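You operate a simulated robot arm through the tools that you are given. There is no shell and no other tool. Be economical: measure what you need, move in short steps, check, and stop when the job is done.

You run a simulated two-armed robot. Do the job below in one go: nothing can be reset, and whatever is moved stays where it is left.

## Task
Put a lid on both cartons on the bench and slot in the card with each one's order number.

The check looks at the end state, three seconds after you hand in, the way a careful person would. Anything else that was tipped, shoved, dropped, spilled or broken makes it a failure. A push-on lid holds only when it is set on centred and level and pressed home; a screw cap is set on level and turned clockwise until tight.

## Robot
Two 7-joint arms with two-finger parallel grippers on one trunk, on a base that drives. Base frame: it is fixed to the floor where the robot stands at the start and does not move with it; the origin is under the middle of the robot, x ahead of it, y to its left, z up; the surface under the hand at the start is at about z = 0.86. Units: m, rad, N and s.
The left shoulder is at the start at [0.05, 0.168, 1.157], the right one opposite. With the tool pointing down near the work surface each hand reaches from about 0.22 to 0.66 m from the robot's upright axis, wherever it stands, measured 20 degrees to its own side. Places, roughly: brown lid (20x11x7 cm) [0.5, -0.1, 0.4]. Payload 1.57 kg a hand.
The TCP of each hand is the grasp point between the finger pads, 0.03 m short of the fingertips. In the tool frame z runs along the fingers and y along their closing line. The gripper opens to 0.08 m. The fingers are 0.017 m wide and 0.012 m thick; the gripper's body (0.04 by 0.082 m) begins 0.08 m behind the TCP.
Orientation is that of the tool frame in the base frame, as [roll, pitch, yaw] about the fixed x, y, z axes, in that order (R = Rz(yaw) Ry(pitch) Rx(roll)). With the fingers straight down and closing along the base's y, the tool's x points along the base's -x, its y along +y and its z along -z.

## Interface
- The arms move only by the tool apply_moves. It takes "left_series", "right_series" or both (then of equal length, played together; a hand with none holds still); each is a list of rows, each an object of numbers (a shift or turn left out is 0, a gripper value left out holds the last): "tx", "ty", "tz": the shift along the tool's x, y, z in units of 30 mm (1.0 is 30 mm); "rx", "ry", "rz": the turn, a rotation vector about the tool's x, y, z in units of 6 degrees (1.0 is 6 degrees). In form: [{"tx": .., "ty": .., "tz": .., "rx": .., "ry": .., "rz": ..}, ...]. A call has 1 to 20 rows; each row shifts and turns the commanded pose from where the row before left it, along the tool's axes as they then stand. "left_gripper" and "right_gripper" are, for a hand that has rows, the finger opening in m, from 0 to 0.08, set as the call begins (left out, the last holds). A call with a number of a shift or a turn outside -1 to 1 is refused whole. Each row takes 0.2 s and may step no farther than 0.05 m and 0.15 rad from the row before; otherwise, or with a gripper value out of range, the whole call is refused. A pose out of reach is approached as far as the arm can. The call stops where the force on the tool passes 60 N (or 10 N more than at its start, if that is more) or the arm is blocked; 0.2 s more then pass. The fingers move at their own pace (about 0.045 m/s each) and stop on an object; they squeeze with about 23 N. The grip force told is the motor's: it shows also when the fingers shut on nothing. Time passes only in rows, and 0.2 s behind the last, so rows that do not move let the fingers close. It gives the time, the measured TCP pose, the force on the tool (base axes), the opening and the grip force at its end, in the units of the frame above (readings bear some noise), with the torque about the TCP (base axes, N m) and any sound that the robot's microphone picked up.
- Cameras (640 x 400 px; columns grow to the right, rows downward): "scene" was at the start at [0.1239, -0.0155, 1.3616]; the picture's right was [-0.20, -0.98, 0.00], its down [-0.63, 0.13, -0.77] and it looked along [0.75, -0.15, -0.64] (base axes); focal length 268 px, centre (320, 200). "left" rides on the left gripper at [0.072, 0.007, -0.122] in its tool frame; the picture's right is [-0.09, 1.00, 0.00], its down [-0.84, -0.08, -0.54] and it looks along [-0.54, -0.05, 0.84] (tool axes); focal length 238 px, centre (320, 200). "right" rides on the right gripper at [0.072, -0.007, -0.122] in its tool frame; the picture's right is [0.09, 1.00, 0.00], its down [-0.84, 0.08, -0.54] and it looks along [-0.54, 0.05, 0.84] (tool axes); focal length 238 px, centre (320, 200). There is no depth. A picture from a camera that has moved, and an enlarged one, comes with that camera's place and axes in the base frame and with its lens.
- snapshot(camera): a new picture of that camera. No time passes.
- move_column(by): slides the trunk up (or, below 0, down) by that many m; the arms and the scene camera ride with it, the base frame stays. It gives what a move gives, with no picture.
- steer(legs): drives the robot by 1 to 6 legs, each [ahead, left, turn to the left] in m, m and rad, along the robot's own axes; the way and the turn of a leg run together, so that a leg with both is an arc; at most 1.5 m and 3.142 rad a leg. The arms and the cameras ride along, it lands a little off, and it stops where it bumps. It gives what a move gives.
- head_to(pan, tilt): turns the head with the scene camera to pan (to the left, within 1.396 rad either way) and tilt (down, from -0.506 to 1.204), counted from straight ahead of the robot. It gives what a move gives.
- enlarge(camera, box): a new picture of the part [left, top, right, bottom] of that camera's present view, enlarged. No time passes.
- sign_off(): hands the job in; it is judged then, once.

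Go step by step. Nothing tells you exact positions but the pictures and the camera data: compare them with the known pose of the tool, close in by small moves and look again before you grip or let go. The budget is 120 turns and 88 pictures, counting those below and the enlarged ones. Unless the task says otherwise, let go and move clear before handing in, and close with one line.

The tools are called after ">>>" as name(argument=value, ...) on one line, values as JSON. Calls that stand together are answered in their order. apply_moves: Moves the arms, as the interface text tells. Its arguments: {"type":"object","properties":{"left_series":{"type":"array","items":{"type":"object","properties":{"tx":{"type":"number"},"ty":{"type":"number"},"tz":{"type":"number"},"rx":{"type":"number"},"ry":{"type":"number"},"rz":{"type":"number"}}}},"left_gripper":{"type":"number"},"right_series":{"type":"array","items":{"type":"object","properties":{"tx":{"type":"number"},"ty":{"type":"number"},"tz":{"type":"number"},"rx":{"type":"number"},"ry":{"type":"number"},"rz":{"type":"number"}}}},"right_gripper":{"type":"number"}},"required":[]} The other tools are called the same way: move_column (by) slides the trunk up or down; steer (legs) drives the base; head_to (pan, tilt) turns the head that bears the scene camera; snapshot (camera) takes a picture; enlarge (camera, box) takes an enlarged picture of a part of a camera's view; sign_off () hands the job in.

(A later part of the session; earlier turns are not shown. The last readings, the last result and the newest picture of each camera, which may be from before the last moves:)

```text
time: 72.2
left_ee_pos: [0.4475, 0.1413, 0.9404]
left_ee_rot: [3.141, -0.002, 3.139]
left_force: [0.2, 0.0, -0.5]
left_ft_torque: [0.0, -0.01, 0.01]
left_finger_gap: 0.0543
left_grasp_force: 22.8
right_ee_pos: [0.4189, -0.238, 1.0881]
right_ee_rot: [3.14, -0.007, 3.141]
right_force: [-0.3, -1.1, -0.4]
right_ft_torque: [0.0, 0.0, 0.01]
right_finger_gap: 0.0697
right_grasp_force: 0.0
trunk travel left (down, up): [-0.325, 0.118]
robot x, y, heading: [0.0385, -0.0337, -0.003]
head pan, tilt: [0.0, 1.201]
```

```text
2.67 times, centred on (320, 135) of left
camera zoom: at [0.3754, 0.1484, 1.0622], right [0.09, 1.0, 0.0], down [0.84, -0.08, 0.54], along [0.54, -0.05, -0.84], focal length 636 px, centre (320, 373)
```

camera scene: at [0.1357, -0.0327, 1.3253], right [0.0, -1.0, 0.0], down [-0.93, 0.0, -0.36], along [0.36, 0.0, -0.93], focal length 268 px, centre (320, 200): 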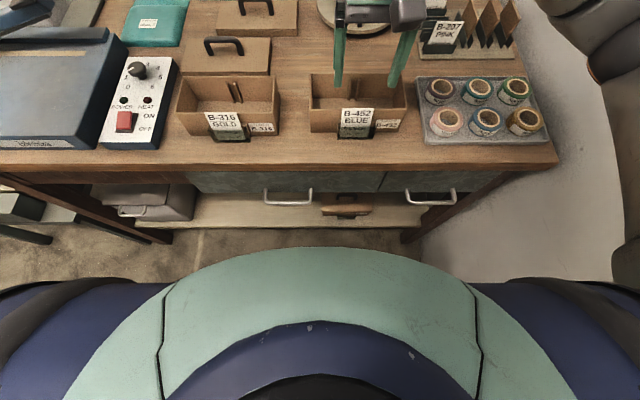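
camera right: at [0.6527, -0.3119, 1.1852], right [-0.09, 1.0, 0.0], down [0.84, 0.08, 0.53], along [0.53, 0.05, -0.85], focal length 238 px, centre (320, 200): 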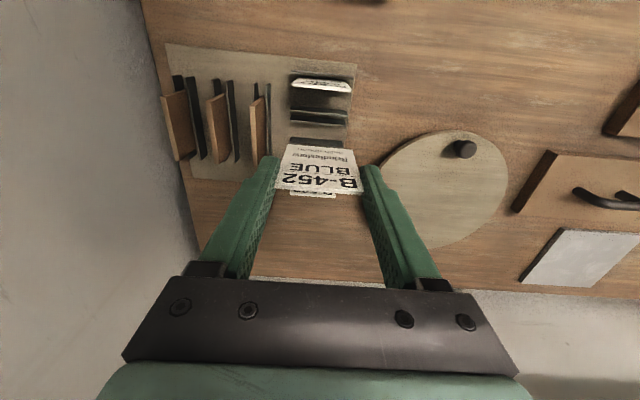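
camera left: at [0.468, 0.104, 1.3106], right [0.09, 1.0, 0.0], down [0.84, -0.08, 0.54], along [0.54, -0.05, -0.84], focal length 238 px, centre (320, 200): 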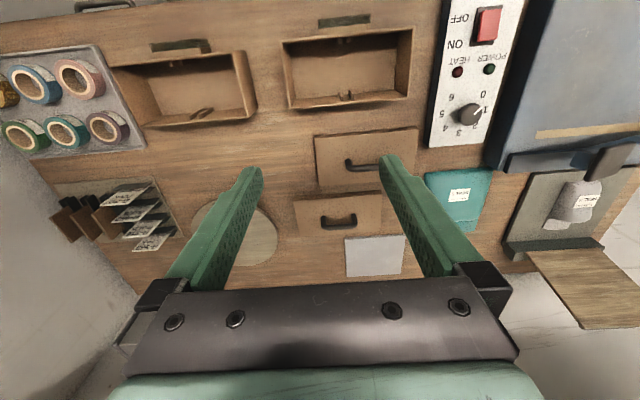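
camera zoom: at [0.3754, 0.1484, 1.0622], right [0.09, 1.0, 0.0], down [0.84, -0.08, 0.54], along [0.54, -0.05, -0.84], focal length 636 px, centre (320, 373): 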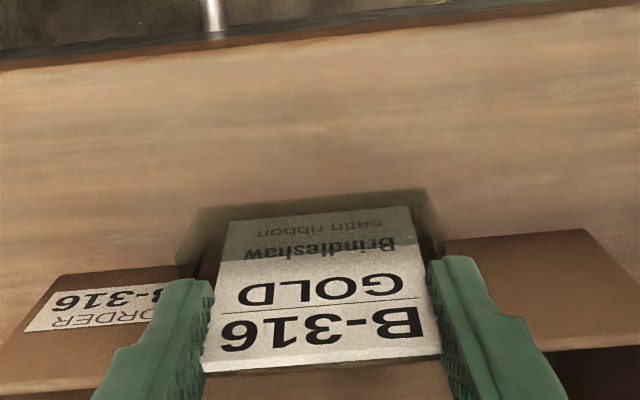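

Gripped without disturbance. Swing, release, retreat.

>>> apply_moves(left_series=[{"tx": 0.1, "ry": -0.6}, {"tx": 0.1, "ry": -0.6}, {"tx": 0.1, "ry": -0.6}, {"tx": 0.1, "ry": -0.6}])

>>> apply_moves(left_series=[{}, {}, {}], left_gripper=0.07)

>>> apply_moves(left_series=[{"tz": -1}, {"tz": -1}, {"tz": -1}, {"ry": 0.6}, {"ry": 0.6}, {"ry": 0.6}, {"ry": 0.6}, {"tz": -1}])

>>> enlarge(camera="left", box=[220, 60, 420, 210])

```text
time: 73.2
left_ee_pos: [0.4356, 0.1423, 0.9393]
left_ee_rot: [-3.14, 0.253, 3.139]
left_force: [-0.8, 0.6, -0.2]
left_ft_torque: [0.0, 0.06, -0.02]
left_finger_gap: 0.0543
left_grasp_force: 22.8
right_ee_pos: [0.4182, -0.2375, 1.0869]
right_ee_rot: [3.14, -0.007, 3.138]
right_force: [1.3, 0.5, -0.1]
right_ft_torque: [0.0, 0.05, 0.0]
right_finger_gap: 0.07
right_grasp_force: 0.0
trunk travel left (down, up): [-0.325, 0.118]
robot x, y, heading: [0.0395, -0.0365, -0.005]
head pan, tilt: [0.0, 1.201]
```

```text
time: 74.0
left_ee_pos: [0.4351, 0.1426, 0.9389]
left_ee_rot: [3.142, 0.251, 3.14]
left_force: [0.2, -0.4, 0.1]
left_ft_torque: [-0.01, 0.0, 0.0]
left_finger_gap: 0.0698
left_grasp_force: 0.0
right_ee_pos: [0.4193, -0.237, 1.087]
right_ee_rot: [3.139, -0.01, 3.139]
right_force: [0.3, -0.5, 0.2]
right_ft_torque: [-0.01, 0.0, -0.02]
right_finger_gap: 0.0699
right_grasp_force: 0.0
trunk travel left (down, up): [-0.325, 0.118]
robot x, y, heading: [0.0427, -0.0315, -0.004]
head pan, tilt: [0.0, 1.201]
```

```text
time: 75.8
left_ee_pos: [0.4129, 0.1424, 1.057]
left_ee_rot: [-3.141, 0.002, 3.139]
left_force: [-0.4, 0.4, -0.3]
left_ft_torque: [-0.03, 0.01, 0.0]
left_finger_gap: 0.0701
left_grasp_force: 0.0
right_ee_pos: [0.419, -0.2373, 1.0883]
right_ee_rot: [3.139, -0.005, 3.139]
right_force: [0.1, 0.4, -0.1]
right_ft_torque: [0.02, 0.0, -0.03]
right_finger_gap: 0.07
right_grasp_force: 0.1
trunk travel left (down, up): [-0.325, 0.118]
robot x, y, heading: [0.0398, -0.0361, -0.004]
head pan, tilt: [0.0, 1.201]
```

```text
2.67 times, centred on (320, 135) of left
camera zoom: at [0.3415, 0.1478, 1.1791], right [0.09, 1.0, 0.0], down [0.84, -0.08, 0.54], along [0.54, -0.05, -0.84], focal length 636 px, centre (320, 373)
```

zoom: 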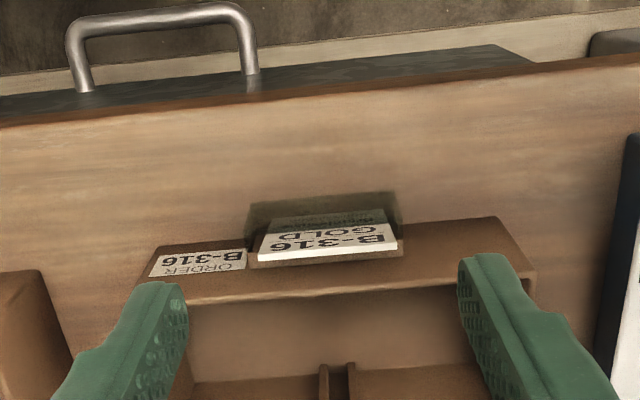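

Both cards now lean forward, clear of the lids. Next the lids: I drive forward, then turn the left hand a quarter (the other way) to grip the handle bars across.

>>> steer(legs=[[0.085, 0, 0]])

>>> apply_moves(left_series=[{"tz": -1}, {"rz": -1}, {"rz": -1}, {"rz": -1}, {"rz": -1}, {"rz": -1}, {"rz": -1}, {"rz": -1}, {"rz": -1}, {"rz": -1}, {"rz": -1}, {"rz": -1}, {"rz": -1}, {"rz": -1}, {"rz": -1}, {"rz": -1}])

```text
time: 76.8
left_ee_pos: [0.4992, 0.1408, 1.0572]
left_ee_rot: [-3.141, -0.001, 3.14]
left_force: [-0.4, 0.7, -1.1]
left_ft_torque: [-0.01, 0.01, 0.0]
left_finger_gap: 0.0702
left_grasp_force: 0.0
right_ee_pos: [0.5035, -0.2371, 1.0877]
right_ee_rot: [3.139, -0.01, -3.141]
right_force: [-0.4, 0.6, -0.2]
right_ft_torque: [0.0, 0.02, -0.02]
right_finger_gap: 0.0701
right_grasp_force: 0.2
trunk travel left (down, up): [-0.325, 0.118]
robot x, y, heading: [0.1246, -0.0336, -0.0]
head pan, tilt: [0.0, 1.201]
```

```text
time: 80.2
left_ee_pos: [0.4972, 0.1426, 1.0871]
left_ee_rot: [3.141, -0.002, -1.57]
left_force: [-1.0, -0.1, -0.8]
left_ft_torque: [0.01, -0.02, 0.05]
left_finger_gap: 0.0698
left_grasp_force: 0.0
right_ee_pos: [0.504, -0.2364, 1.0882]
right_ee_rot: [3.14, -0.009, -3.141]
right_force: [0.3, -0.4, 0.5]
right_ft_torque: [0.03, -0.05, 0.0]
right_finger_gap: 0.07
right_grasp_force: 0.1
trunk travel left (down, up): [-0.325, 0.118]
robot x, y, heading: [0.1245, -0.0312, 0.004]
head pan, tilt: [0.0, 1.201]
```

The quarter turn works that way. Moving above the front lid's handle.

>>> apply_moves(left_series=[{"ty": -0.913, "tx": -0.2}, {"ty": -0.913, "tx": -0.2}, {"ty": -0.913, "tx": -0.2, "tz": 0.5}, {"ty": -0.913, "tx": -0.2, "tz": 0.7}, {"ty": -0.913, "tx": -0.2, "tz": 0.8}, {"ty": -0.913, "tx": -0.2, "tz": 0.9}, {}], left_gripper=0.06)

>>> snapshot(camera="left")

>>> snapshot(camera="scene")

```text
time: 81.8
left_ee_pos: [0.6615, 0.1774, 0.9986]
left_ee_rot: [3.142, -0.001, -1.571]
left_force: [0.4, 0.5, -0.9]
left_ft_torque: [-0.01, -0.01, 0.04]
left_finger_gap: 0.0599
left_grasp_force: 0.2
right_ee_pos: [0.503, -0.2364, 1.0875]
right_ee_rot: [3.14, -0.008, -3.14]
right_force: [0.2, -0.1, -0.1]
right_ft_torque: [0.01, -0.04, 0.01]
right_finger_gap: 0.0701
right_grasp_force: 0.0
trunk travel left (down, up): [-0.325, 0.118]
robot x, y, heading: [0.1256, -0.0336, -0.002]
head pan, tilt: [0.0, 1.201]
```

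```text
26 pictures are left
camera left: at [0.6553, 0.1044, 1.1215], right [-1.0, 0.09, 0.0], down [0.08, 0.84, 0.54], along [0.05, 0.54, -0.84], focal length 238 px, centre (320, 200)
```

left: 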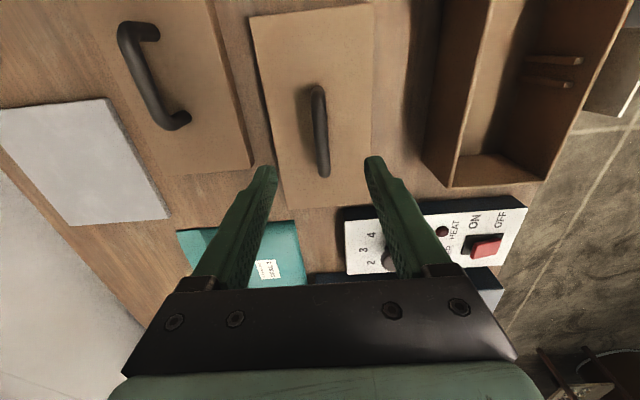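

```text
25 pictures are left
camera scene: at [0.2198, -0.0325, 1.3253], right [0.0, -1.0, 0.0], down [-0.93, 0.0, -0.36], along [0.36, 0.0, -0.93], focal length 268 px, centre (320, 200)
```

scene: 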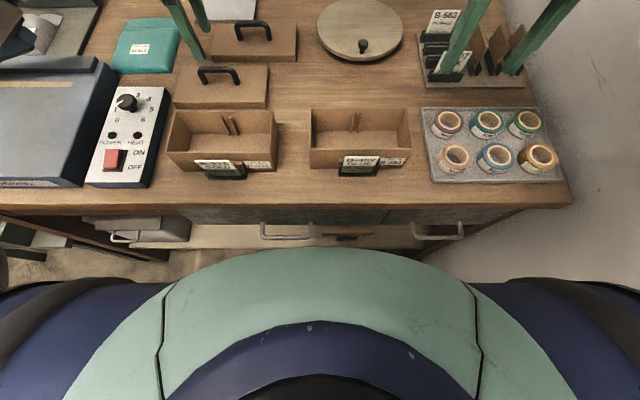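

The handle bar sits at x 0.6615, right between the fingers. Descend and close on it.

>>> apply_moves(left_series=[{"tz": 0.9}, {"tz": 0.9}, {"tz": 0.6}, {"tz": 0.4}, {}])

>>> apply_moves(left_series=[{}, {}, {}, {}], left_gripper=0.0)

>>> enlarge(camera="left", box=[200, 0, 440, 220])

```text
time: 83.0
left_ee_pos: [0.6616, 0.1769, 0.9167]
left_ee_rot: [-3.14, 0.001, -1.572]
left_force: [-0.9, 0.2, 0.4]
left_ft_torque: [0.01, 0.01, -0.02]
left_finger_gap: 0.0599
left_grasp_force: 0.1
right_ee_pos: [0.5035, -0.2369, 1.0881]
right_ee_rot: [3.141, -0.007, 3.141]
right_force: [0.3, 0.4, 0.4]
right_ft_torque: [0.01, 0.01, 0.01]
right_finger_gap: 0.0699
right_grasp_force: 0.1
trunk travel left (down, up): [-0.325, 0.118]
robot x, y, heading: [0.1233, -0.0366, -0.003]
head pan, tilt: [0.0, 1.201]
```

```text
time: 84.0
left_ee_pos: [0.6625, 0.1776, 0.9166]
left_ee_rot: [3.141, -0.001, -1.572]
left_force: [-0.5, 0.1, 0.7]
left_ft_torque: [-0.01, -0.01, 0.01]
left_finger_gap: 0.012
left_grasp_force: 23.1
right_ee_pos: [0.5024, -0.2373, 1.0873]
right_ee_rot: [3.139, -0.006, -3.141]
right_force: [0.3, -0.3, -0.3]
right_ft_torque: [0.01, -0.02, 0.02]
right_finger_gap: 0.0698
right_grasp_force: 0.0
trunk travel left (down, up): [-0.325, 0.118]
robot x, y, heading: [0.1196, -0.0343, -0.007]
head pan, tilt: [0.0, 1.201]
```

```text
1.82 times, centred on (320, 110) of left
camera zoom: at [0.6557, 0.1047, 1.0385], right [-1.0, 0.09, 0.0], down [0.08, 0.84, 0.54], along [0.05, 0.54, -0.84], focal length 433 px, centre (320, 364)
```

zoom: 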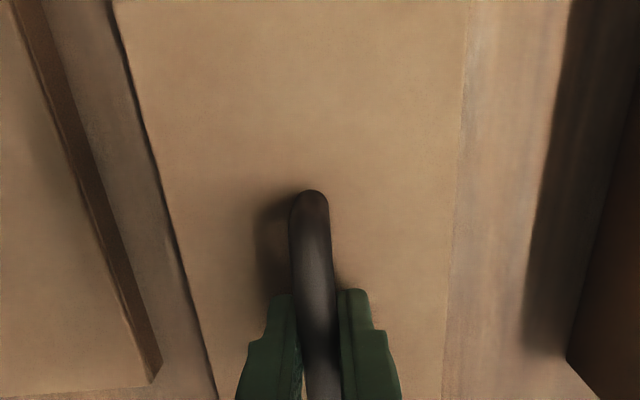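

The bar is gripped (12 mm). Lift 10 cm and carry over carton B-316.

>>> apply_moves(left_series=[{"tz": -0.5}, {"tz": -1}, {"tz": -1}, {"tz": -1}, {"ty": 0.5}, {"ty": 0.9, "tx": 0.2}, {"ty": 0.9, "tx": 0.2}, {"ty": 0.9, "tx": 0.2}, {"ty": 0.9, "tx": 0.2}, {"ty": 0.9, "tx": 0.2}, {"ty": 0.35, "tx": 0.2}, {}])

>>> snapshot(camera="scene")

>>> snapshot(camera="left")

```text
time: 86.6
left_ee_pos: [0.5028, 0.1417, 1.02]
left_ee_rot: [-3.139, 0.0, -1.572]
left_force: [0.2, 0.1, -0.9]
left_ft_torque: [0.02, -0.04, -0.02]
left_finger_gap: 0.0118
left_grasp_force: 23.4
right_ee_pos: [0.5046, -0.2379, 1.0877]
right_ee_rot: [3.14, -0.008, 3.14]
right_force: [-0.4, -0.2, -0.4]
right_ft_torque: [-0.02, 0.0, -0.01]
right_finger_gap: 0.0702
right_grasp_force: 0.1
trunk travel left (down, up): [-0.325, 0.118]
robot x, y, heading: [0.1214, -0.0336, -0.002]
head pan, tilt: [0.0, 1.201]
```

```text
23 pictures are left
camera scene: at [0.22, -0.0325, 1.3253], right [0.0, -1.0, 0.0], down [-0.93, 0.0, -0.36], along [0.36, 0.0, -0.93], focal length 268 px, centre (320, 200)
```

scene: 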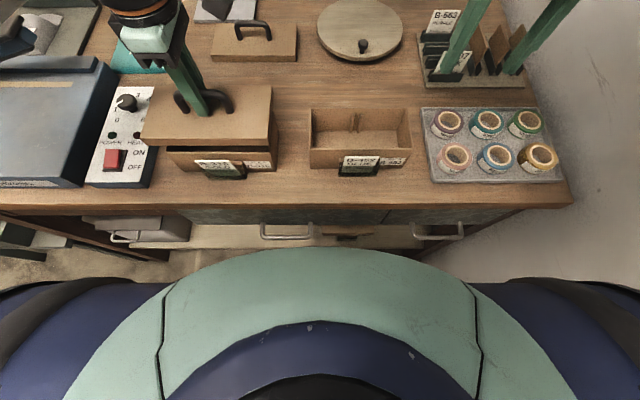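

```text
22 pictures are left
camera left: at [0.4949, 0.0694, 1.1425], right [-1.0, 0.09, 0.0], down [0.08, 0.84, 0.54], along [0.05, 0.54, -0.84], focal length 238 px, centre (320, 200)
```

left: 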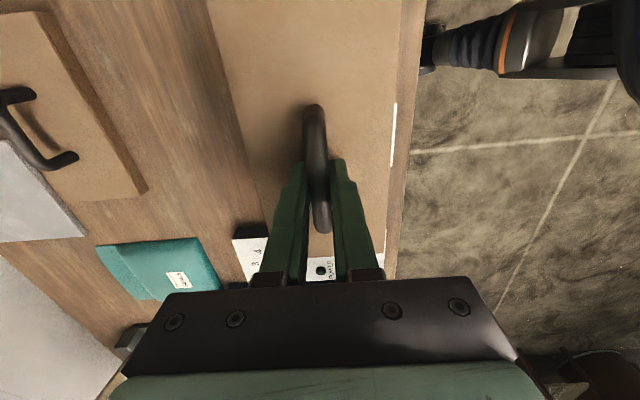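

The lid hangs level over the carton. I lower it to just above the rim and check alignment.

>>> apply_moves(left_series=[{"tz": 0.4}, {"tz": 0.3}, {}])

>>> enlarge(camera="scene", box=[130, 80, 290, 190])

```text
time: 87.4
left_ee_pos: [0.5011, 0.1412, 0.9998]
left_ee_rot: [-3.141, 0.0, -1.571]
left_force: [0.1, 0.8, -0.4]
left_ft_torque: [-0.01, -0.01, -0.04]
left_finger_gap: 0.0119
left_grasp_force: 22.5
right_ee_pos: [0.5043, -0.2378, 1.0885]
right_ee_rot: [3.14, -0.009, 3.14]
right_force: [0.0, -0.7, -0.3]
right_ft_torque: [0.01, 0.0, 0.0]
right_finger_gap: 0.0701
right_grasp_force: 0.0
trunk travel left (down, up): [-0.325, 0.118]
robot x, y, heading: [0.1239, -0.0324, 0.001]
head pan, tilt: [0.0, 1.201]
```

```text
3.64 times, centred on (210, 135) of scene
camera zoom: at [0.22, -0.0325, 1.3253], right [0.0, -1.0, 0.0], down [-0.93, 0.0, -0.36], along [0.36, 0.0, -0.93], focal length 976 px, centre (720, 436)
```

zoom: 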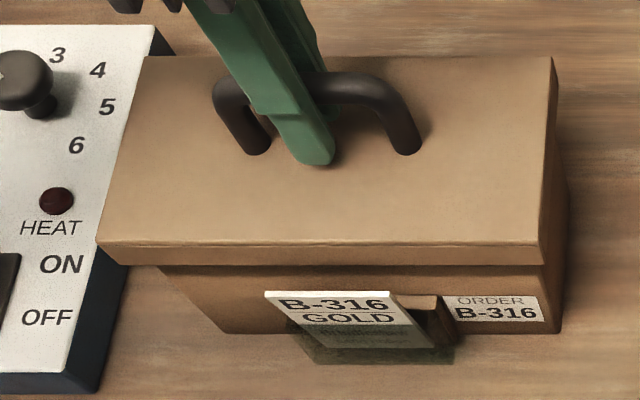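

Lid centre is (0.502, 0.143), carton centre about (0.5035, 0.143); I nudge 1.5 mm forward and lower gently onto the rim.

>>> apply_moves(left_series=[{"ty": -0.05, "tz": 0.1}, {"tz": 0.15}, {"tz": 0.15}, {"tz": 0.15}, {"tz": 0.1}])

>>> enlarge(camera="scene", box=[130, 80, 290, 190])

```text
time: 88.6
left_ee_pos: [0.5031, 0.1422, 0.9809]
left_ee_rot: [3.141, -0.002, -1.572]
left_force: [-0.5, -0.5, 0.5]
left_ft_torque: [0.01, 0.02, -0.01]
left_finger_gap: 0.0116
left_grasp_force: 22.7
right_ee_pos: [0.5031, -0.237, 1.0871]
right_ee_rot: [3.141, -0.009, 3.141]
right_force: [0.8, -0.2, 0.3]
right_ft_torque: [-0.01, -0.03, -0.01]
right_finger_gap: 0.0701
right_grasp_force: 0.1
trunk travel left (down, up): [-0.325, 0.118]
robot x, y, heading: [0.1222, -0.0332, -0.004]
head pan, tilt: [0.0, 1.201]
```

```text
3.64 times, centred on (210, 135) of scene
camera zoom: at [0.22, -0.0325, 1.3253], right [0.0, -1.0, 0.0], down [-0.93, 0.0, -0.36], along [0.36, 0.0, -0.93], focal length 976 px, centre (720, 436)
```

zoom: 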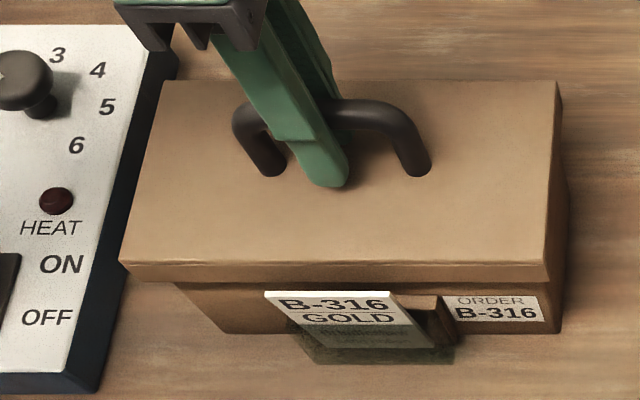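

No contact yet; continue downward in small steps.

>>> apply_moves(left_series=[{"tz": 0.1}, {"tz": 0.1}, {"tz": 0.1}, {"tz": 0.1}])

```text
time: 89.6
left_ee_pos: [0.5031, 0.1404, 0.9707]
left_ee_rot: [-3.134, 0.001, -1.571]
left_force: [-0.3, 2.2, 15.4]
left_ft_torque: [0.34, -0.04, -0.01]
left_finger_gap: 0.0116
left_grasp_force: 22.9
right_ee_pos: [0.5042, -0.2362, 1.0869]
right_ee_rot: [3.14, -0.007, -3.141]
right_force: [-0.7, 0.2, 1.0]
right_ft_torque: [-0.04, -0.02, -0.01]
right_finger_gap: 0.07
right_grasp_force: 0.0
trunk travel left (down, up): [-0.325, 0.118]
robot x, y, heading: [0.1256, -0.0343, -0.009]
head pan, tilt: [0.0, 1.201]
```

Contact at z 0.971 with 15 N, off to the left side a bit. I look before pressing.

>>> enlarge(camera="scene", box=[130, 80, 290, 190])

```text
3.64 times, centred on (210, 135) of scene
camera zoom: at [0.219, -0.0328, 1.3257], right [0.0, -1.0, 0.0], down [-0.93, 0.0, -0.36], along [0.36, 0.0, -0.93], focal length 976 px, centre (720, 436)
```

zoom: 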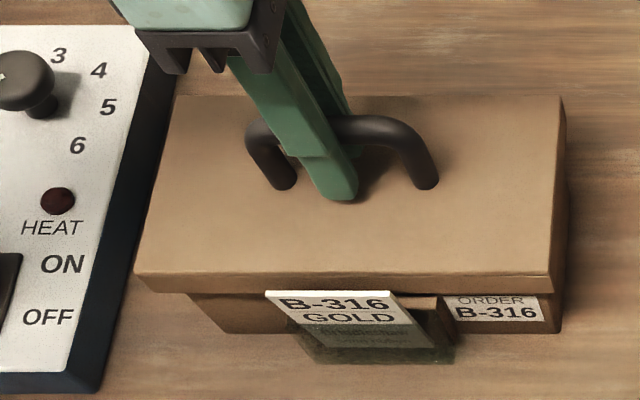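

The lid looks level and nested over the rim. Pressing it home with small steps.

>>> apply_moves(left_series=[{"tz": 0.1}, {"tz": 0.1}, {"tz": 0.1}])

```text
time: 90.4
left_ee_pos: [0.5031, 0.1423, 0.9633]
left_ee_rot: [-3.129, -0.001, -1.57]
left_force: [5.2, 0.7, 37.0]
left_ft_torque: [0.21, 0.28, -0.03]
left_finger_gap: 0.012
left_grasp_force: 23.1
right_ee_pos: [0.5023, -0.2367, 1.0892]
right_ee_rot: [3.137, -0.006, 3.141]
right_force: [0.1, 0.0, 0.4]
right_ft_torque: [-0.01, 0.01, -0.05]
right_finger_gap: 0.0698
right_grasp_force: 0.0
trunk travel left (down, up): [-0.325, 0.118]
robot x, y, heading: [0.123, -0.033, 0.001]
head pan, tilt: [0.0, 1.201]
```

>>> apply_moves(left_series=[{"tz": 0.08}, {"tz": 0.08}, {"tz": 0.08}])

>>> enlarge(camera="scene", box=[130, 80, 290, 190])

```text
time: 91.1
left_ee_pos: [0.5028, 0.1416, 0.9638]
left_ee_rot: [-3.12, -0.006, -1.572]
left_force: [-9.0, -0.1, 22.9]
left_ft_torque: [0.18, 0.77, -0.01]
left_finger_gap: 0.0121
left_grasp_force: 23.2
right_ee_pos: [0.501, -0.2372, 1.0879]
right_ee_rot: [3.141, -0.006, 3.14]
right_force: [-0.1, 0.6, -0.1]
right_ft_torque: [-0.01, 0.01, 0.0]
right_finger_gap: 0.07
right_grasp_force: 0.0
trunk travel left (down, up): [-0.325, 0.118]
robot x, y, heading: [0.1249, -0.0318, 0.003]
head pan, tilt: [0.0, 1.201]
stopped in row 3 (left hand): the force on the tool passed its limit at 63 N (the readings are from after the stop); the commanded pose is now the measured one
```

```text
3.64 times, centred on (210, 135) of scene
camera zoom: at [0.2176, -0.0332, 1.325], right [0.0, -1.0, 0.0], down [-0.93, 0.0, -0.36], along [0.36, 0.0, -0.93], focal length 976 px, centre (720, 436)
```

zoom: 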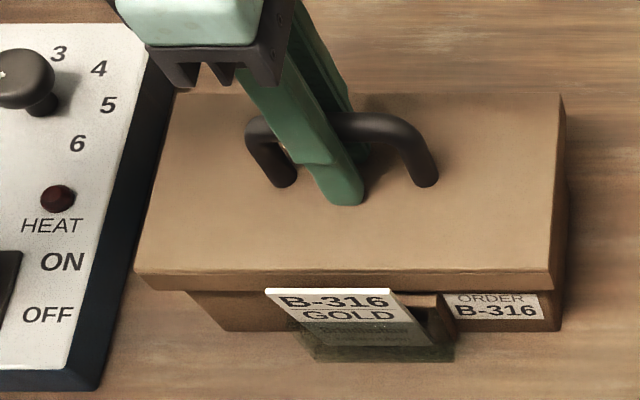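

The fingers slid down the bar until the tips met the lid top, and the lid hasn't moved further: lid 0.913–0.933, rim about 0.928. I open slightly and press evenly on the lid top with both fingertips to make sure it is home.

>>> apply_moves(left_series=[{"tz": -0.2}, {}, {}], left_gripper=0.04)

>>> apply_moves(left_series=[{"tz": 0.1}, {"tz": 0.1}, {"tz": 0.1}, {"tz": 0.1}, {"tz": 0.1}, {"tz": 0.1}, {"tz": 0.1}, {"tz": 0.1}])

```text
time: 91.9
left_ee_pos: [0.5052, 0.143, 0.9672]
left_ee_rot: [-3.126, -0.005, -1.569]
left_force: [-0.2, -1.3, 0.2]
left_ft_torque: [-0.03, 0.01, 0.04]
left_finger_gap: 0.04
left_grasp_force: 0.0
right_ee_pos: [0.5033, -0.2367, 1.0872]
right_ee_rot: [3.141, -0.006, 3.141]
right_force: [-0.6, -0.2, -0.3]
right_ft_torque: [-0.01, 0.02, 0.0]
right_finger_gap: 0.0702
right_grasp_force: 0.0
trunk travel left (down, up): [-0.325, 0.118]
robot x, y, heading: [0.119, -0.0328, 0.0]
head pan, tilt: [0.0, 1.201]
```

```text
time: 92.9
left_ee_pos: [0.5075, 0.1425, 0.965]
left_ee_rot: [-3.109, -0.011, -1.572]
left_force: [-6.1, 0.9, 29.2]
left_ft_torque: [0.09, 1.02, -0.04]
left_finger_gap: 0.0453
left_grasp_force: 3.4
right_ee_pos: [0.5021, -0.2374, 1.0882]
right_ee_rot: [3.14, -0.004, 3.141]
right_force: [-0.7, 0.0, -0.7]
right_ft_torque: [-0.02, 0.03, 0.02]
right_finger_gap: 0.07
right_grasp_force: 0.1
trunk travel left (down, up): [-0.325, 0.118]
robot x, y, heading: [0.1212, -0.0307, 0.001]
head pan, tilt: [0.0, 1.201]
stopped in row 5 (left hand): the force on the tool passed its limit at 63 N (the readings are from after the stop); the commanded pose is now the measured one
```

>>> apply_moves(left_series=[{"tz": -0.3}, {"tz": -1}, {"tz": -1}, {"tz": -1}, {"tz": -0.5}], left_gripper=0.06)

>>> enlarge(camera="scene", box=[130, 80, 290, 190])

>>> snapshot(camera="left")

```text
time: 94.1
left_ee_pos: [0.5032, 0.144, 1.074]
left_ee_rot: [-3.114, -0.009, -1.57]
left_force: [0.4, 0.0, 0.2]
left_ft_torque: [0.0, 0.0, -0.04]
left_finger_gap: 0.0601
left_grasp_force: 0.1
right_ee_pos: [0.5025, -0.2354, 1.0882]
right_ee_rot: [3.14, -0.008, -3.141]
right_force: [-0.2, -0.6, 0.2]
right_ft_torque: [0.0, 0.04, -0.03]
right_finger_gap: 0.0701
right_grasp_force: 0.0
trunk travel left (down, up): [-0.325, 0.118]
robot x, y, heading: [0.1208, -0.034, -0.001]
head pan, tilt: [0.0, 1.201]
```

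```text
3.64 times, centred on (210, 135) of scene
camera zoom: at [0.2198, -0.0324, 1.3253], right [0.0, -1.0, 0.0], down [-0.93, 0.0, -0.36], along [0.36, 0.0, -0.93], focal length 976 px, centre (720, 436)
```

zoom: 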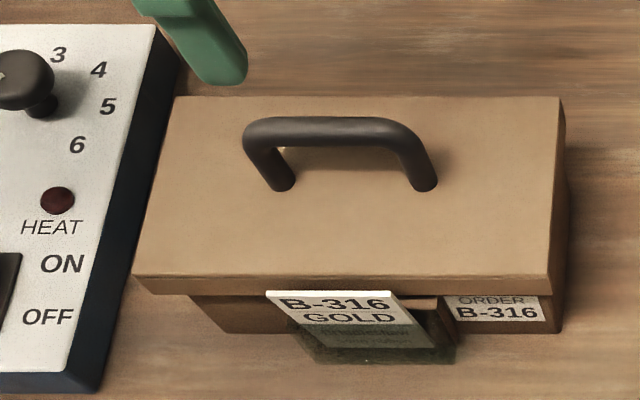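

```text
16 pictures are left
camera left: at [0.4938, 0.0715, 1.1967], right [-1.0, 0.09, -0.03], down [0.06, 0.84, 0.54], along [0.07, 0.53, -0.84], focal length 238 px, centre (320, 200)
```

left: 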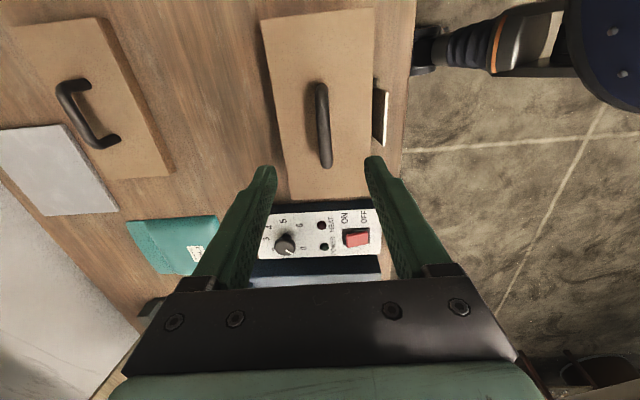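

Lid 1 is level and down (top z ≈ 0.932). For the rear lid I square the hand, then turn the robot right to bring the left shoulder forward.

>>> apply_moves(left_series=[{"rx": -0.26, "ry": -0.09}, {"tz": -0.5}])

>>> steer(legs=[[0.012, 0, 0], [0, 0, -0.4]])

```text
time: 94.7
left_ee_pos: [0.5053, 0.1438, 1.0897]
left_ee_rot: [3.141, 0.002, -1.57]
left_force: [-0.5, -0.8, 0.5]
left_ft_torque: [-0.02, 0.01, 0.0]
left_finger_gap: 0.0599
left_grasp_force: 0.1
right_ee_pos: [0.5029, -0.2368, 1.087]
right_ee_rot: [3.14, -0.008, 3.141]
right_force: [0.4, 1.1, 0.2]
right_ft_torque: [0.01, 0.03, 0.02]
right_finger_gap: 0.07
right_grasp_force: 0.1
trunk travel left (down, up): [-0.325, 0.118]
robot x, y, heading: [0.1216, -0.0348, 0.001]
head pan, tilt: [0.0, 1.201]
```

```text
time: 96.4
left_ee_pos: [0.5537, 0.0552, 1.0874]
left_ee_rot: [-3.138, -0.014, -1.839]
left_force: [-0.3, 0.4, -0.2]
left_ft_torque: [-0.01, 0.05, 0.02]
left_finger_gap: 0.0602
left_grasp_force: 0.1
right_ee_pos: [0.4563, -0.2597, 1.0928]
right_ee_rot: [-3.114, -0.004, 3.04]
right_force: [0.2, 0.0, -0.1]
right_ft_torque: [0.04, 0.02, 0.03]
right_finger_gap: 0.0699
right_grasp_force: 0.1
trunk travel left (down, up): [-0.325, 0.118]
robot x, y, heading: [0.1403, -0.0264, -0.272]
head pan, tilt: [0.0, 1.201]
stopped in leg 2: the robot was blocked; the commanded pose is now the measured one
```

Turned to −0.272 before the right elbow met something; that should suffice. Squaring the left hand and reaching over the rear lid.

>>> apply_moves(left_series=[{"ry": -0.13}, {"rz": -0.86}, {"rz": -0.85}, {"rz": -0.85}, {"ty": -0.897, "tx": -0.232}, {"ty": -0.897, "tx": -0.232}, {"ty": -0.897, "tx": -0.232}, {"ty": -0.897, "tx": -0.232}, {"ty": -0.897, "tx": -0.232}, {"ty": -0.897, "tx": -0.232}, {"ty": -0.897, "tx": -0.232}, {"ty": -0.897, "tx": -0.232}, {"ty": -0.897, "tx": -0.232}, {"tz": 0.9}, {"tz": 0.9}, {"tz": 0.9}, {}])

>>> snapshot(camera="left")

>>> snapshot(camera="scene")

```text
time: 100.0
left_ee_pos: [0.7949, 0.1166, 1.0052]
left_ee_rot: [-3.14, -0.004, -1.572]
left_force: [0.3, 0.1, 0.5]
left_ft_torque: [0.04, 0.0, 0.0]
left_finger_gap: 0.06
left_grasp_force: 0.0
right_ee_pos: [0.4563, -0.2602, 1.0909]
right_ee_rot: [-3.114, -0.006, 3.037]
right_force: [0.3, 0.3, 0.0]
right_ft_torque: [0.04, -0.01, -0.03]
right_finger_gap: 0.0699
right_grasp_force: 0.1
trunk travel left (down, up): [-0.325, 0.118]
robot x, y, heading: [0.1377, -0.0278, -0.269]
head pan, tilt: [0.0, 1.201]
```

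```text
15 pictures are left
camera left: at [0.7886, 0.0439, 1.1277], right [-1.0, 0.09, 0.0], down [0.08, 0.84, 0.54], along [0.05, 0.54, -0.84], focal length 238 px, centre (320, 200)
```

left: 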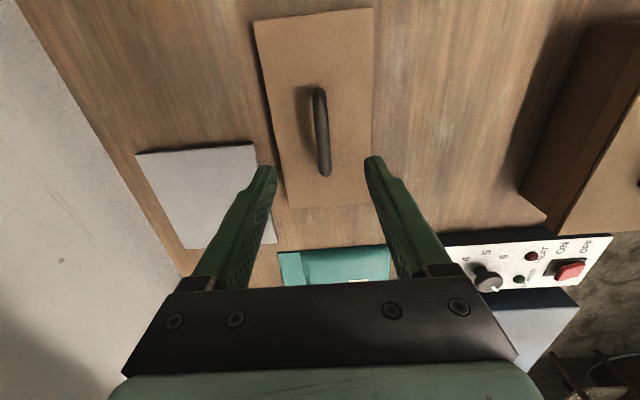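

```text
14 pictures are left
camera scene: at [0.2328, -0.036, 1.3254], right [-0.27, -0.96, 0.02], down [-0.9, 0.24, -0.36], along [0.35, -0.11, -0.93], focal length 268 px, centre (320, 200)
```

scene: 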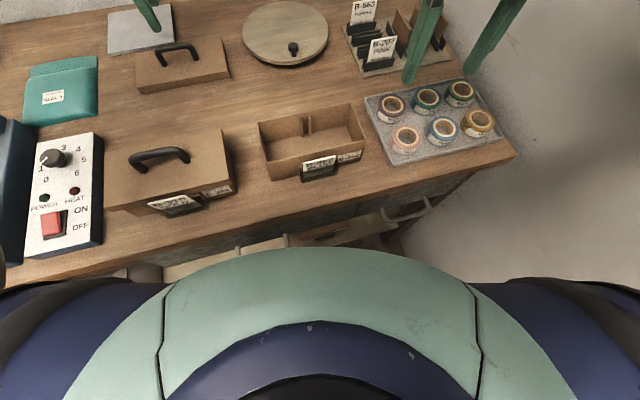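

The hand reaches; handle at about x 0.7935. Small shift, descend and grip.

>>> apply_moves(left_series=[{"ty": 0.05, "tx": 0.1, "tz": 0.8}, {"tz": 0.9}, {"tz": 0.8}, {"tz": 0.45}, {}])

>>> apply_moves(left_series=[{}, {}, {}, {}], left_gripper=0.0)

>>> apply_moves(left_series=[{"tz": -0.5}, {"tz": -1}, {"tz": -1}, {"tz": -1}, {"tz": -0.5}])

>>> snapshot(camera="left")

```text
time: 101.2
left_ee_pos: [0.7953, 0.1119, 0.9181]
left_ee_rot: [-3.141, -0.003, -1.569]
left_force: [0.5, -0.4, -0.1]
left_ft_torque: [0.0, 0.03, 0.01]
left_finger_gap: 0.0599
left_grasp_force: 0.1
right_ee_pos: [0.4572, -0.2597, 1.09]
right_ee_rot: [-3.116, -0.008, 3.036]
right_force: [-0.4, -0.3, 0.5]
right_ft_torque: [0.01, -0.01, -0.01]
right_finger_gap: 0.07
right_grasp_force: 0.1
trunk travel left (down, up): [-0.325, 0.118]
robot x, y, heading: [0.1356, -0.0297, -0.27]
head pan, tilt: [0.0, 1.201]
```

```text
time: 102.2
left_ee_pos: [0.7962, 0.1117, 0.9181]
left_ee_rot: [-3.14, -0.004, -1.573]
left_force: [-0.1, -0.4, -0.6]
left_ft_torque: [-0.01, 0.05, 0.0]
left_finger_gap: 0.0119
left_grasp_force: 22.8
right_ee_pos: [0.4557, -0.2598, 1.091]
right_ee_rot: [-3.117, -0.007, 3.035]
right_force: [0.4, -1.0, 0.6]
right_ft_torque: [-0.02, 0.02, -0.02]
right_finger_gap: 0.0703
right_grasp_force: 0.1
trunk travel left (down, up): [-0.325, 0.118]
robot x, y, heading: [0.1336, -0.03, -0.274]
head pan, tilt: [0.0, 1.201]
```

```text
time: 103.4
left_ee_pos: [0.7948, 0.1133, 1.04]
left_ee_rot: [-3.14, -0.004, -1.569]
left_force: [-0.1, -0.1, -1.0]
left_ft_torque: [-0.01, 0.0, -0.03]
left_finger_gap: 0.0118
left_grasp_force: 23.2
right_ee_pos: [0.4564, -0.2596, 1.0911]
right_ee_rot: [-3.117, -0.009, 3.035]
right_force: [0.2, -0.2, -0.6]
right_ft_torque: [0.03, 0.07, -0.01]
right_finger_gap: 0.0703
right_grasp_force: 0.1
trunk travel left (down, up): [-0.325, 0.118]
robot x, y, heading: [0.139, -0.0272, -0.273]
head pan, tilt: [0.0, 1.201]
```

```text
13 pictures are left
camera left: at [0.7893, 0.0413, 1.1624], right [-1.0, 0.09, 0.0], down [0.08, 0.84, 0.54], along [0.05, 0.54, -0.84], focal length 238 px, centre (320, 200)
```

left: 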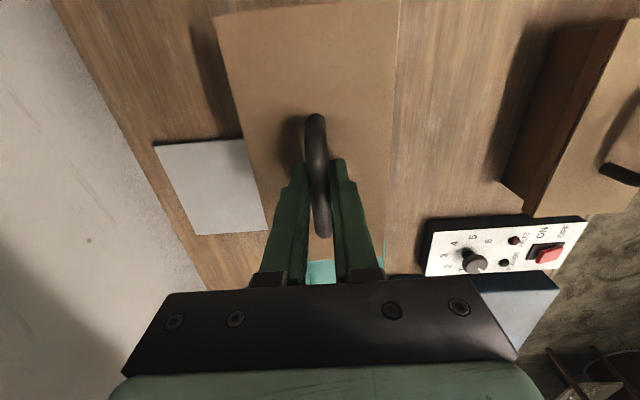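

The second lid hangs level. Before crossing to carton B-452 I move the right hand out to the right-front, high above the rack, so the hands don't meet.

>>> apply_moves(right_series=[{"tz": -0.6}, {"tx": -0.8, "ty": -0.78}, {"tx": -0.8, "ty": -0.78}, {"tx": -0.8, "ty": -0.78}, {"tx": -0.8, "ty": -0.78}, {"tx": -0.8, "ty": -0.78}, {"tx": -0.8, "ty": -0.78}])

>>> snapshot(camera="scene")

```text
time: 105.0
left_ee_pos: [0.7938, 0.099, 1.0426]
left_ee_rot: [-3.138, 0.013, -1.576]
left_force: [0.6, -0.1, -0.4]
left_ft_torque: [0.03, -0.01, -0.03]
left_finger_gap: 0.0116
left_grasp_force: 23.0
right_ee_pos: [0.5799, -0.4348, 1.1074]
right_ee_rot: [-3.131, -0.005, 3.018]
right_force: [-0.1, -0.6, 0.6]
right_ft_torque: [0.02, 0.0, -0.02]
right_finger_gap: 0.07
right_grasp_force: 0.2
trunk travel left (down, up): [-0.325, 0.118]
robot x, y, heading: [0.1367, -0.0319, -0.277]
head pan, tilt: [0.0, 1.201]
```

```text
12 pictures are left
camera scene: at [0.2299, -0.0529, 1.3252], right [-0.27, -0.96, 0.0], down [-0.9, 0.25, -0.36], along [0.35, -0.1, -0.93], focal length 268 px, centre (320, 200)
```

scene: 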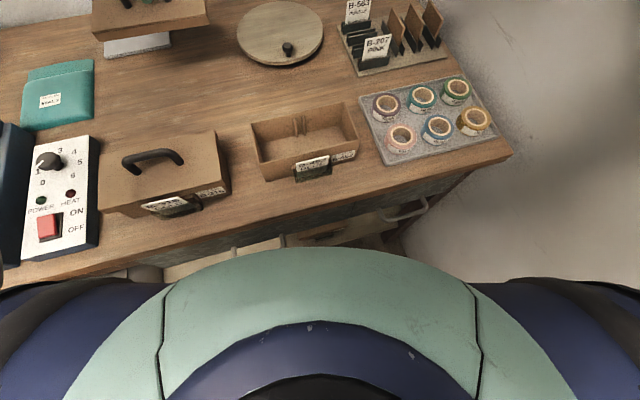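

Clear now. Carrying the second lid over to carton B-452.

>>> apply_moves(left_series=[{"ry": 0.12, "rx": -0.03, "rz": -0.05}, {"ty": 0.957, "tx": 0.703}, {"ty": 0.957, "tx": 0.703}, {"ty": 0.957, "tx": 0.703}, {"ty": 0.957, "tx": 0.703}, {"ty": 0.957, "tx": 0.703}, {"ty": 0.957, "tx": 0.703}, {"ty": 0.957, "tx": 0.703}, {"ty": 0.957, "tx": 0.703}, {"ty": 0.957, "tx": 0.703}, {"ty": 0.957, "tx": 0.703}, {"tz": 0.6}, {"tz": 0.6}, {}])

>>> enlarge(camera="scene", box=[210, 70, 390, 200])

```text
time: 108.0
left_ee_pos: [0.5069, -0.1105, 1.006]
left_ee_rot: [-3.139, 0.002, -1.568]
left_force: [-0.6, 0.2, -1.1]
left_ft_torque: [0.0, 0.03, 0.0]
left_finger_gap: 0.0116
left_grasp_force: 23.2
right_ee_pos: [0.5835, -0.4325, 1.1046]
right_ee_rot: [-3.133, -0.007, 3.024]
right_force: [0.0, -0.1, 0.6]
right_ft_torque: [-0.03, 0.01, 0.02]
right_finger_gap: 0.0697
right_grasp_force: 0.1
trunk travel left (down, up): [-0.325, 0.118]
robot x, y, heading: [0.1379, -0.0264, -0.276]
head pan, tilt: [0.0, 1.201]
```

```text
3.08 times, centred on (300, 135) of scene
camera zoom: at [0.2306, -0.0538, 1.3253], right [-0.27, -0.96, 0.0], down [-0.9, 0.25, -0.36], along [0.35, -0.1, -0.93], focal length 825 px, centre (382, 400)
```

zoom: 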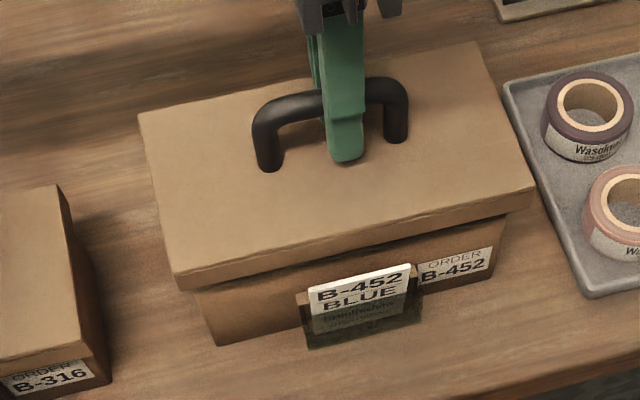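

Lid centre (0.510, −0.106) versus carton (front wall 0.468, y −0.106): again about 1.7 mm forward needed. Nudge and lower until contact.

>>> apply_moves(left_series=[{"ty": -0.055, "tz": 0.2}, {"tz": 0.2}, {"tz": 0.2}, {"tz": 0.15}, {"tz": 0.1}, {"tz": 0.1}, {"tz": 0.1}])

>>> enlarge(camera="scene", box=[210, 70, 390, 200])

```text
time: 109.6
left_ee_pos: [0.5082, -0.1111, 0.9759]
left_ee_rot: [-3.137, -0.004, -1.568]
left_force: [1.4, -1.1, 23.5]
left_ft_torque: [0.03, 0.03, -0.03]
left_finger_gap: 0.0123
left_grasp_force: 23.2
right_ee_pos: [0.58, -0.4325, 1.1063]
right_ee_rot: [-3.133, -0.005, 3.024]
right_force: [0.6, 0.5, 0.2]
right_ft_torque: [-0.02, -0.01, 0.0]
right_finger_gap: 0.0702
right_grasp_force: 0.0
trunk travel left (down, up): [-0.325, 0.118]
robot x, y, heading: [0.135, -0.0303, -0.273]
head pan, tilt: [0.0, 1.201]
```

```text
3.08 times, centred on (300, 135) of scene
camera zoom: at [0.2294, -0.0537, 1.3257], right [-0.27, -0.96, 0.0], down [-0.9, 0.25, -0.36], along [0.35, -0.1, -0.93], focal length 825 px, centre (382, 400)
```

zoom: 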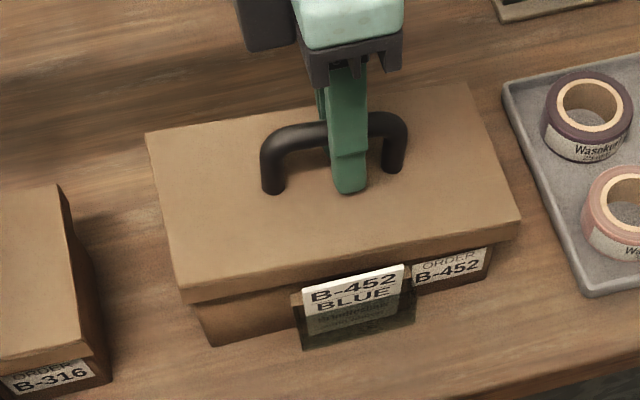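

Contact at 23 N with no off-centre torque. Press further.

>>> apply_moves(left_series=[{"tz": 0.1}, {"tz": 0.1}, {"tz": 0.1}, {"tz": 0.1}, {"tz": 0.1}, {"tz": 0.1}])

>>> apply_moves(left_series=[{"tz": -0.15}, {}, {}], left_gripper=0.04)

>>> apply_moves(left_series=[{"tz": 0.1}, {"tz": 0.1}, {"tz": 0.1}, {"tz": 0.1}, {"tz": 0.1}, {"tz": 0.1}, {"tz": 0.1}, {"tz": 0.1}])

```text
time: 110.7
left_ee_pos: [0.5096, -0.1129, 0.971]
left_ee_rot: [-3.13, -0.011, -1.567]
left_force: [-5.6, 3.3, 29.4]
left_ft_torque: [1.19, 0.54, 0.04]
left_finger_gap: 0.0121
left_grasp_force: 22.9
right_ee_pos: [0.5812, -0.4316, 1.1054]
right_ee_rot: [-3.134, -0.008, 3.026]
right_force: [-0.3, 0.7, 0.0]
right_ft_torque: [0.01, 0.04, -0.02]
right_finger_gap: 0.07
right_grasp_force: 0.2
trunk travel left (down, up): [-0.325, 0.118]
robot x, y, heading: [0.1364, -0.0262, -0.276]
head pan, tilt: [0.0, 1.201]
stopped in row 5 (left hand): the force on the tool passed its limit at 68 N (the readings are from after the stop); the commanded pose is now the measured one
```

```text
time: 111.5
left_ee_pos: [0.5106, -0.1114, 0.9718]
left_ee_rot: [-3.135, -0.009, -1.567]
left_force: [0.6, 0.7, 0.2]
left_ft_torque: [-0.02, 0.01, 0.02]
left_finger_gap: 0.0401
left_grasp_force: 0.0
right_ee_pos: [0.5816, -0.4312, 1.1059]
right_ee_rot: [-3.132, -0.006, 3.024]
right_force: [0.5, 0.1, 0.2]
right_ft_torque: [-0.02, -0.03, -0.03]
right_finger_gap: 0.0699
right_grasp_force: 0.0
trunk travel left (down, up): [-0.325, 0.118]
robot x, y, heading: [0.1384, -0.0263, -0.273]
head pan, tilt: [0.0, 1.201]
```

```text
time: 112.4
left_ee_pos: [0.5119, -0.1128, 0.9715]
left_ee_rot: [-3.125, -0.019, -1.568]
left_force: [-3.4, 7.8, 26.7]
left_ft_torque: [0.45, 0.78, -0.19]
left_finger_gap: 0.0435
left_grasp_force: 1.7
right_ee_pos: [0.5814, -0.4308, 1.106]
right_ee_rot: [-3.131, -0.006, 3.026]
right_force: [-0.2, -0.9, -0.6]
right_ft_torque: [0.0, 0.0, 0.03]
right_finger_gap: 0.0698
right_grasp_force: 0.0
trunk travel left (down, up): [-0.325, 0.118]
robot x, y, heading: [0.1395, -0.027, -0.273]
head pan, tilt: [0.0, 1.201]
stopped in row 4 (left hand): the force on the tool passed its limit at 63 N (the readings are from after the stop); the commanded pose is now the measured one
```

Here the lid top stops at about 6 mm higher than the first one, so it is probably not home. I raise the hand and look.

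>>> apply_moves(left_series=[{"tz": -0.3}, {"tz": -1}, {"tz": -1}, {"tz": -1}, {"tz": -0.5}], left_gripper=0.06)

>>> enlarge(camera="scene", box=[210, 70, 390, 200])

```text
time: 113.6
left_ee_pos: [0.5108, -0.1112, 1.0816]
left_ee_rot: [-3.129, -0.019, -1.567]
left_force: [-0.7, -0.1, 0.2]
left_ft_torque: [0.01, 0.0, 0.0]
left_finger_gap: 0.06
left_grasp_force: 0.0
right_ee_pos: [0.5824, -0.431, 1.1052]
right_ee_rot: [-3.133, -0.008, 3.024]
right_force: [0.6, 0.2, -1.7]
right_ft_torque: [0.03, -0.03, 0.02]
right_finger_gap: 0.0698
right_grasp_force: 0.0
trunk travel left (down, up): [-0.325, 0.118]
robot x, y, heading: [0.1383, -0.0273, -0.275]
head pan, tilt: [0.0, 1.201]
```

```text
3.08 times, centred on (300, 135) of scene
camera zoom: at [0.2305, -0.0534, 1.3253], right [-0.27, -0.96, 0.0], down [-0.9, 0.25, -0.36], along [0.35, -0.1, -0.93], focal length 825 px, centre (382, 400)
```

zoom: 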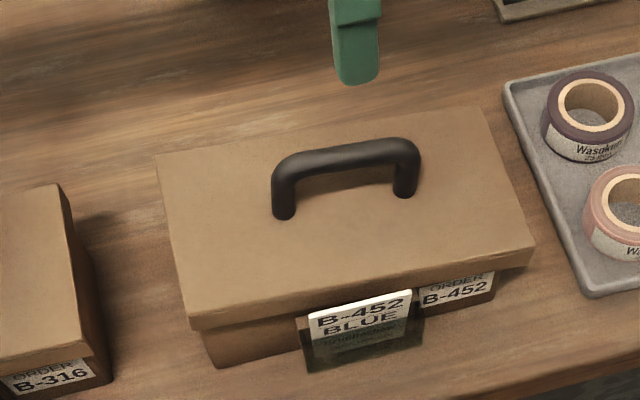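

The carton with its lid slid about 14 mm toward the robot during the presses, and the lid seems higher at its left end. A closer look.

>>> enlarge(camera="scene", box=[260, 140, 390, 200])

>>> snapshot(camera="left")

```text
4.92 times, centred on (325, 170) of scene
camera zoom: at [0.2305, -0.0534, 1.3253], right [-0.27, -0.96, 0.0], down [-0.9, 0.25, -0.36], along [0.35, -0.1, -0.93], focal length 1321 px, centre (295, 348)
```

zoom: 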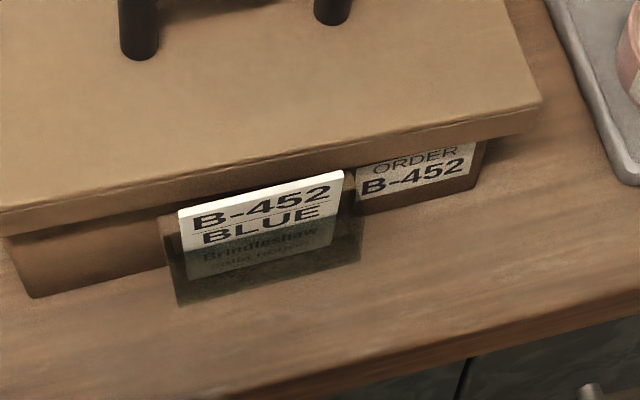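

```text
7 pictures are left
camera left: at [0.5036, -0.1822, 1.2039], right [-1.0, 0.09, -0.02], down [0.07, 0.85, 0.53], along [0.06, 0.52, -0.85], focal length 238 px, centre (320, 200)
```

left: 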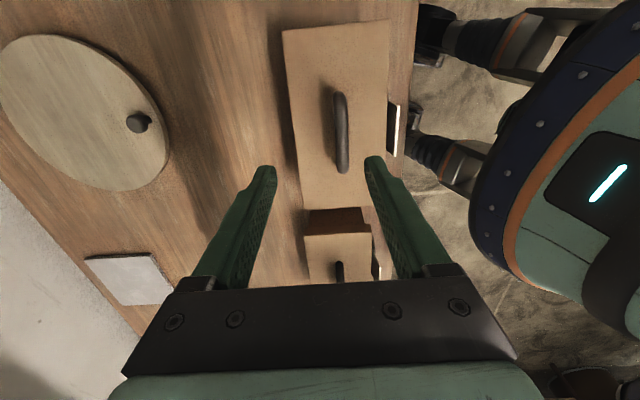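

The left end of the lid is higher (also the torque says so), while the right end is down. I press the left end with closed fingertips.

>>> apply_moves(left_series=[{"rx": -0.12, "ry": -0.18}, {"ty": 0.25, "tx": -0.85}, {"ty": 0.25, "tx": -0.85}, {"tx": -0.85}, {"tz": 1}, {"tz": 1}, {"tz": 0.6}, {}], left_gripper=0.0)

>>> apply_moves(left_series=[{"tz": 0.2}, {"tz": 0.15}, {"tz": 0.1}, {"tz": 0.1}, {"tz": 0.1}, {"tz": 0.1}, {"tz": 0.1}, {"tz": 0.1}, {"tz": 0.1}, {"tz": 0.1}, {"tz": 0.1}])

```text
time: 115.4
left_ee_pos: [0.4955, -0.0359, 1.0041]
left_ee_rot: [-3.14, -0.001, -1.567]
left_force: [0.1, -0.6, 0.3]
left_ft_torque: [0.01, 0.0, -0.02]
left_finger_gap: 0.0
left_grasp_force: 21.0
right_ee_pos: [0.5817, -0.4312, 1.1046]
right_ee_rot: [-3.131, -0.008, 3.024]
right_force: [0.4, 0.9, -0.8]
right_ft_torque: [-0.03, 0.01, 0.01]
right_finger_gap: 0.0701
right_grasp_force: 0.0
trunk travel left (down, up): [-0.325, 0.118]
robot x, y, heading: [0.1354, -0.0285, -0.273]
head pan, tilt: [0.0, 1.201]
```

```text
time: 117.7
left_ee_pos: [0.4956, -0.0359, 0.977]
left_ee_rot: [-3.126, -0.011, -1.568]
left_force: [-7.7, 4.7, 24.5]
left_ft_torque: [0.33, 0.26, 0.03]
left_finger_gap: 0.0002
left_grasp_force: 21.7
right_ee_pos: [0.581, -0.4319, 1.1064]
right_ee_rot: [-3.132, -0.006, 3.023]
right_force: [-0.4, -0.3, -0.3]
right_ft_torque: [-0.01, 0.03, -0.01]
right_finger_gap: 0.0703
right_grasp_force: 0.1
trunk travel left (down, up): [-0.325, 0.118]
robot x, y, heading: [0.1383, -0.0268, -0.273]
head pan, tilt: [0.0, 1.201]
stopped in row 11 (left hand): the force on the tool passed its limit at 64 N (the readings are from after the stop); the commanded pose is now the measured one
```

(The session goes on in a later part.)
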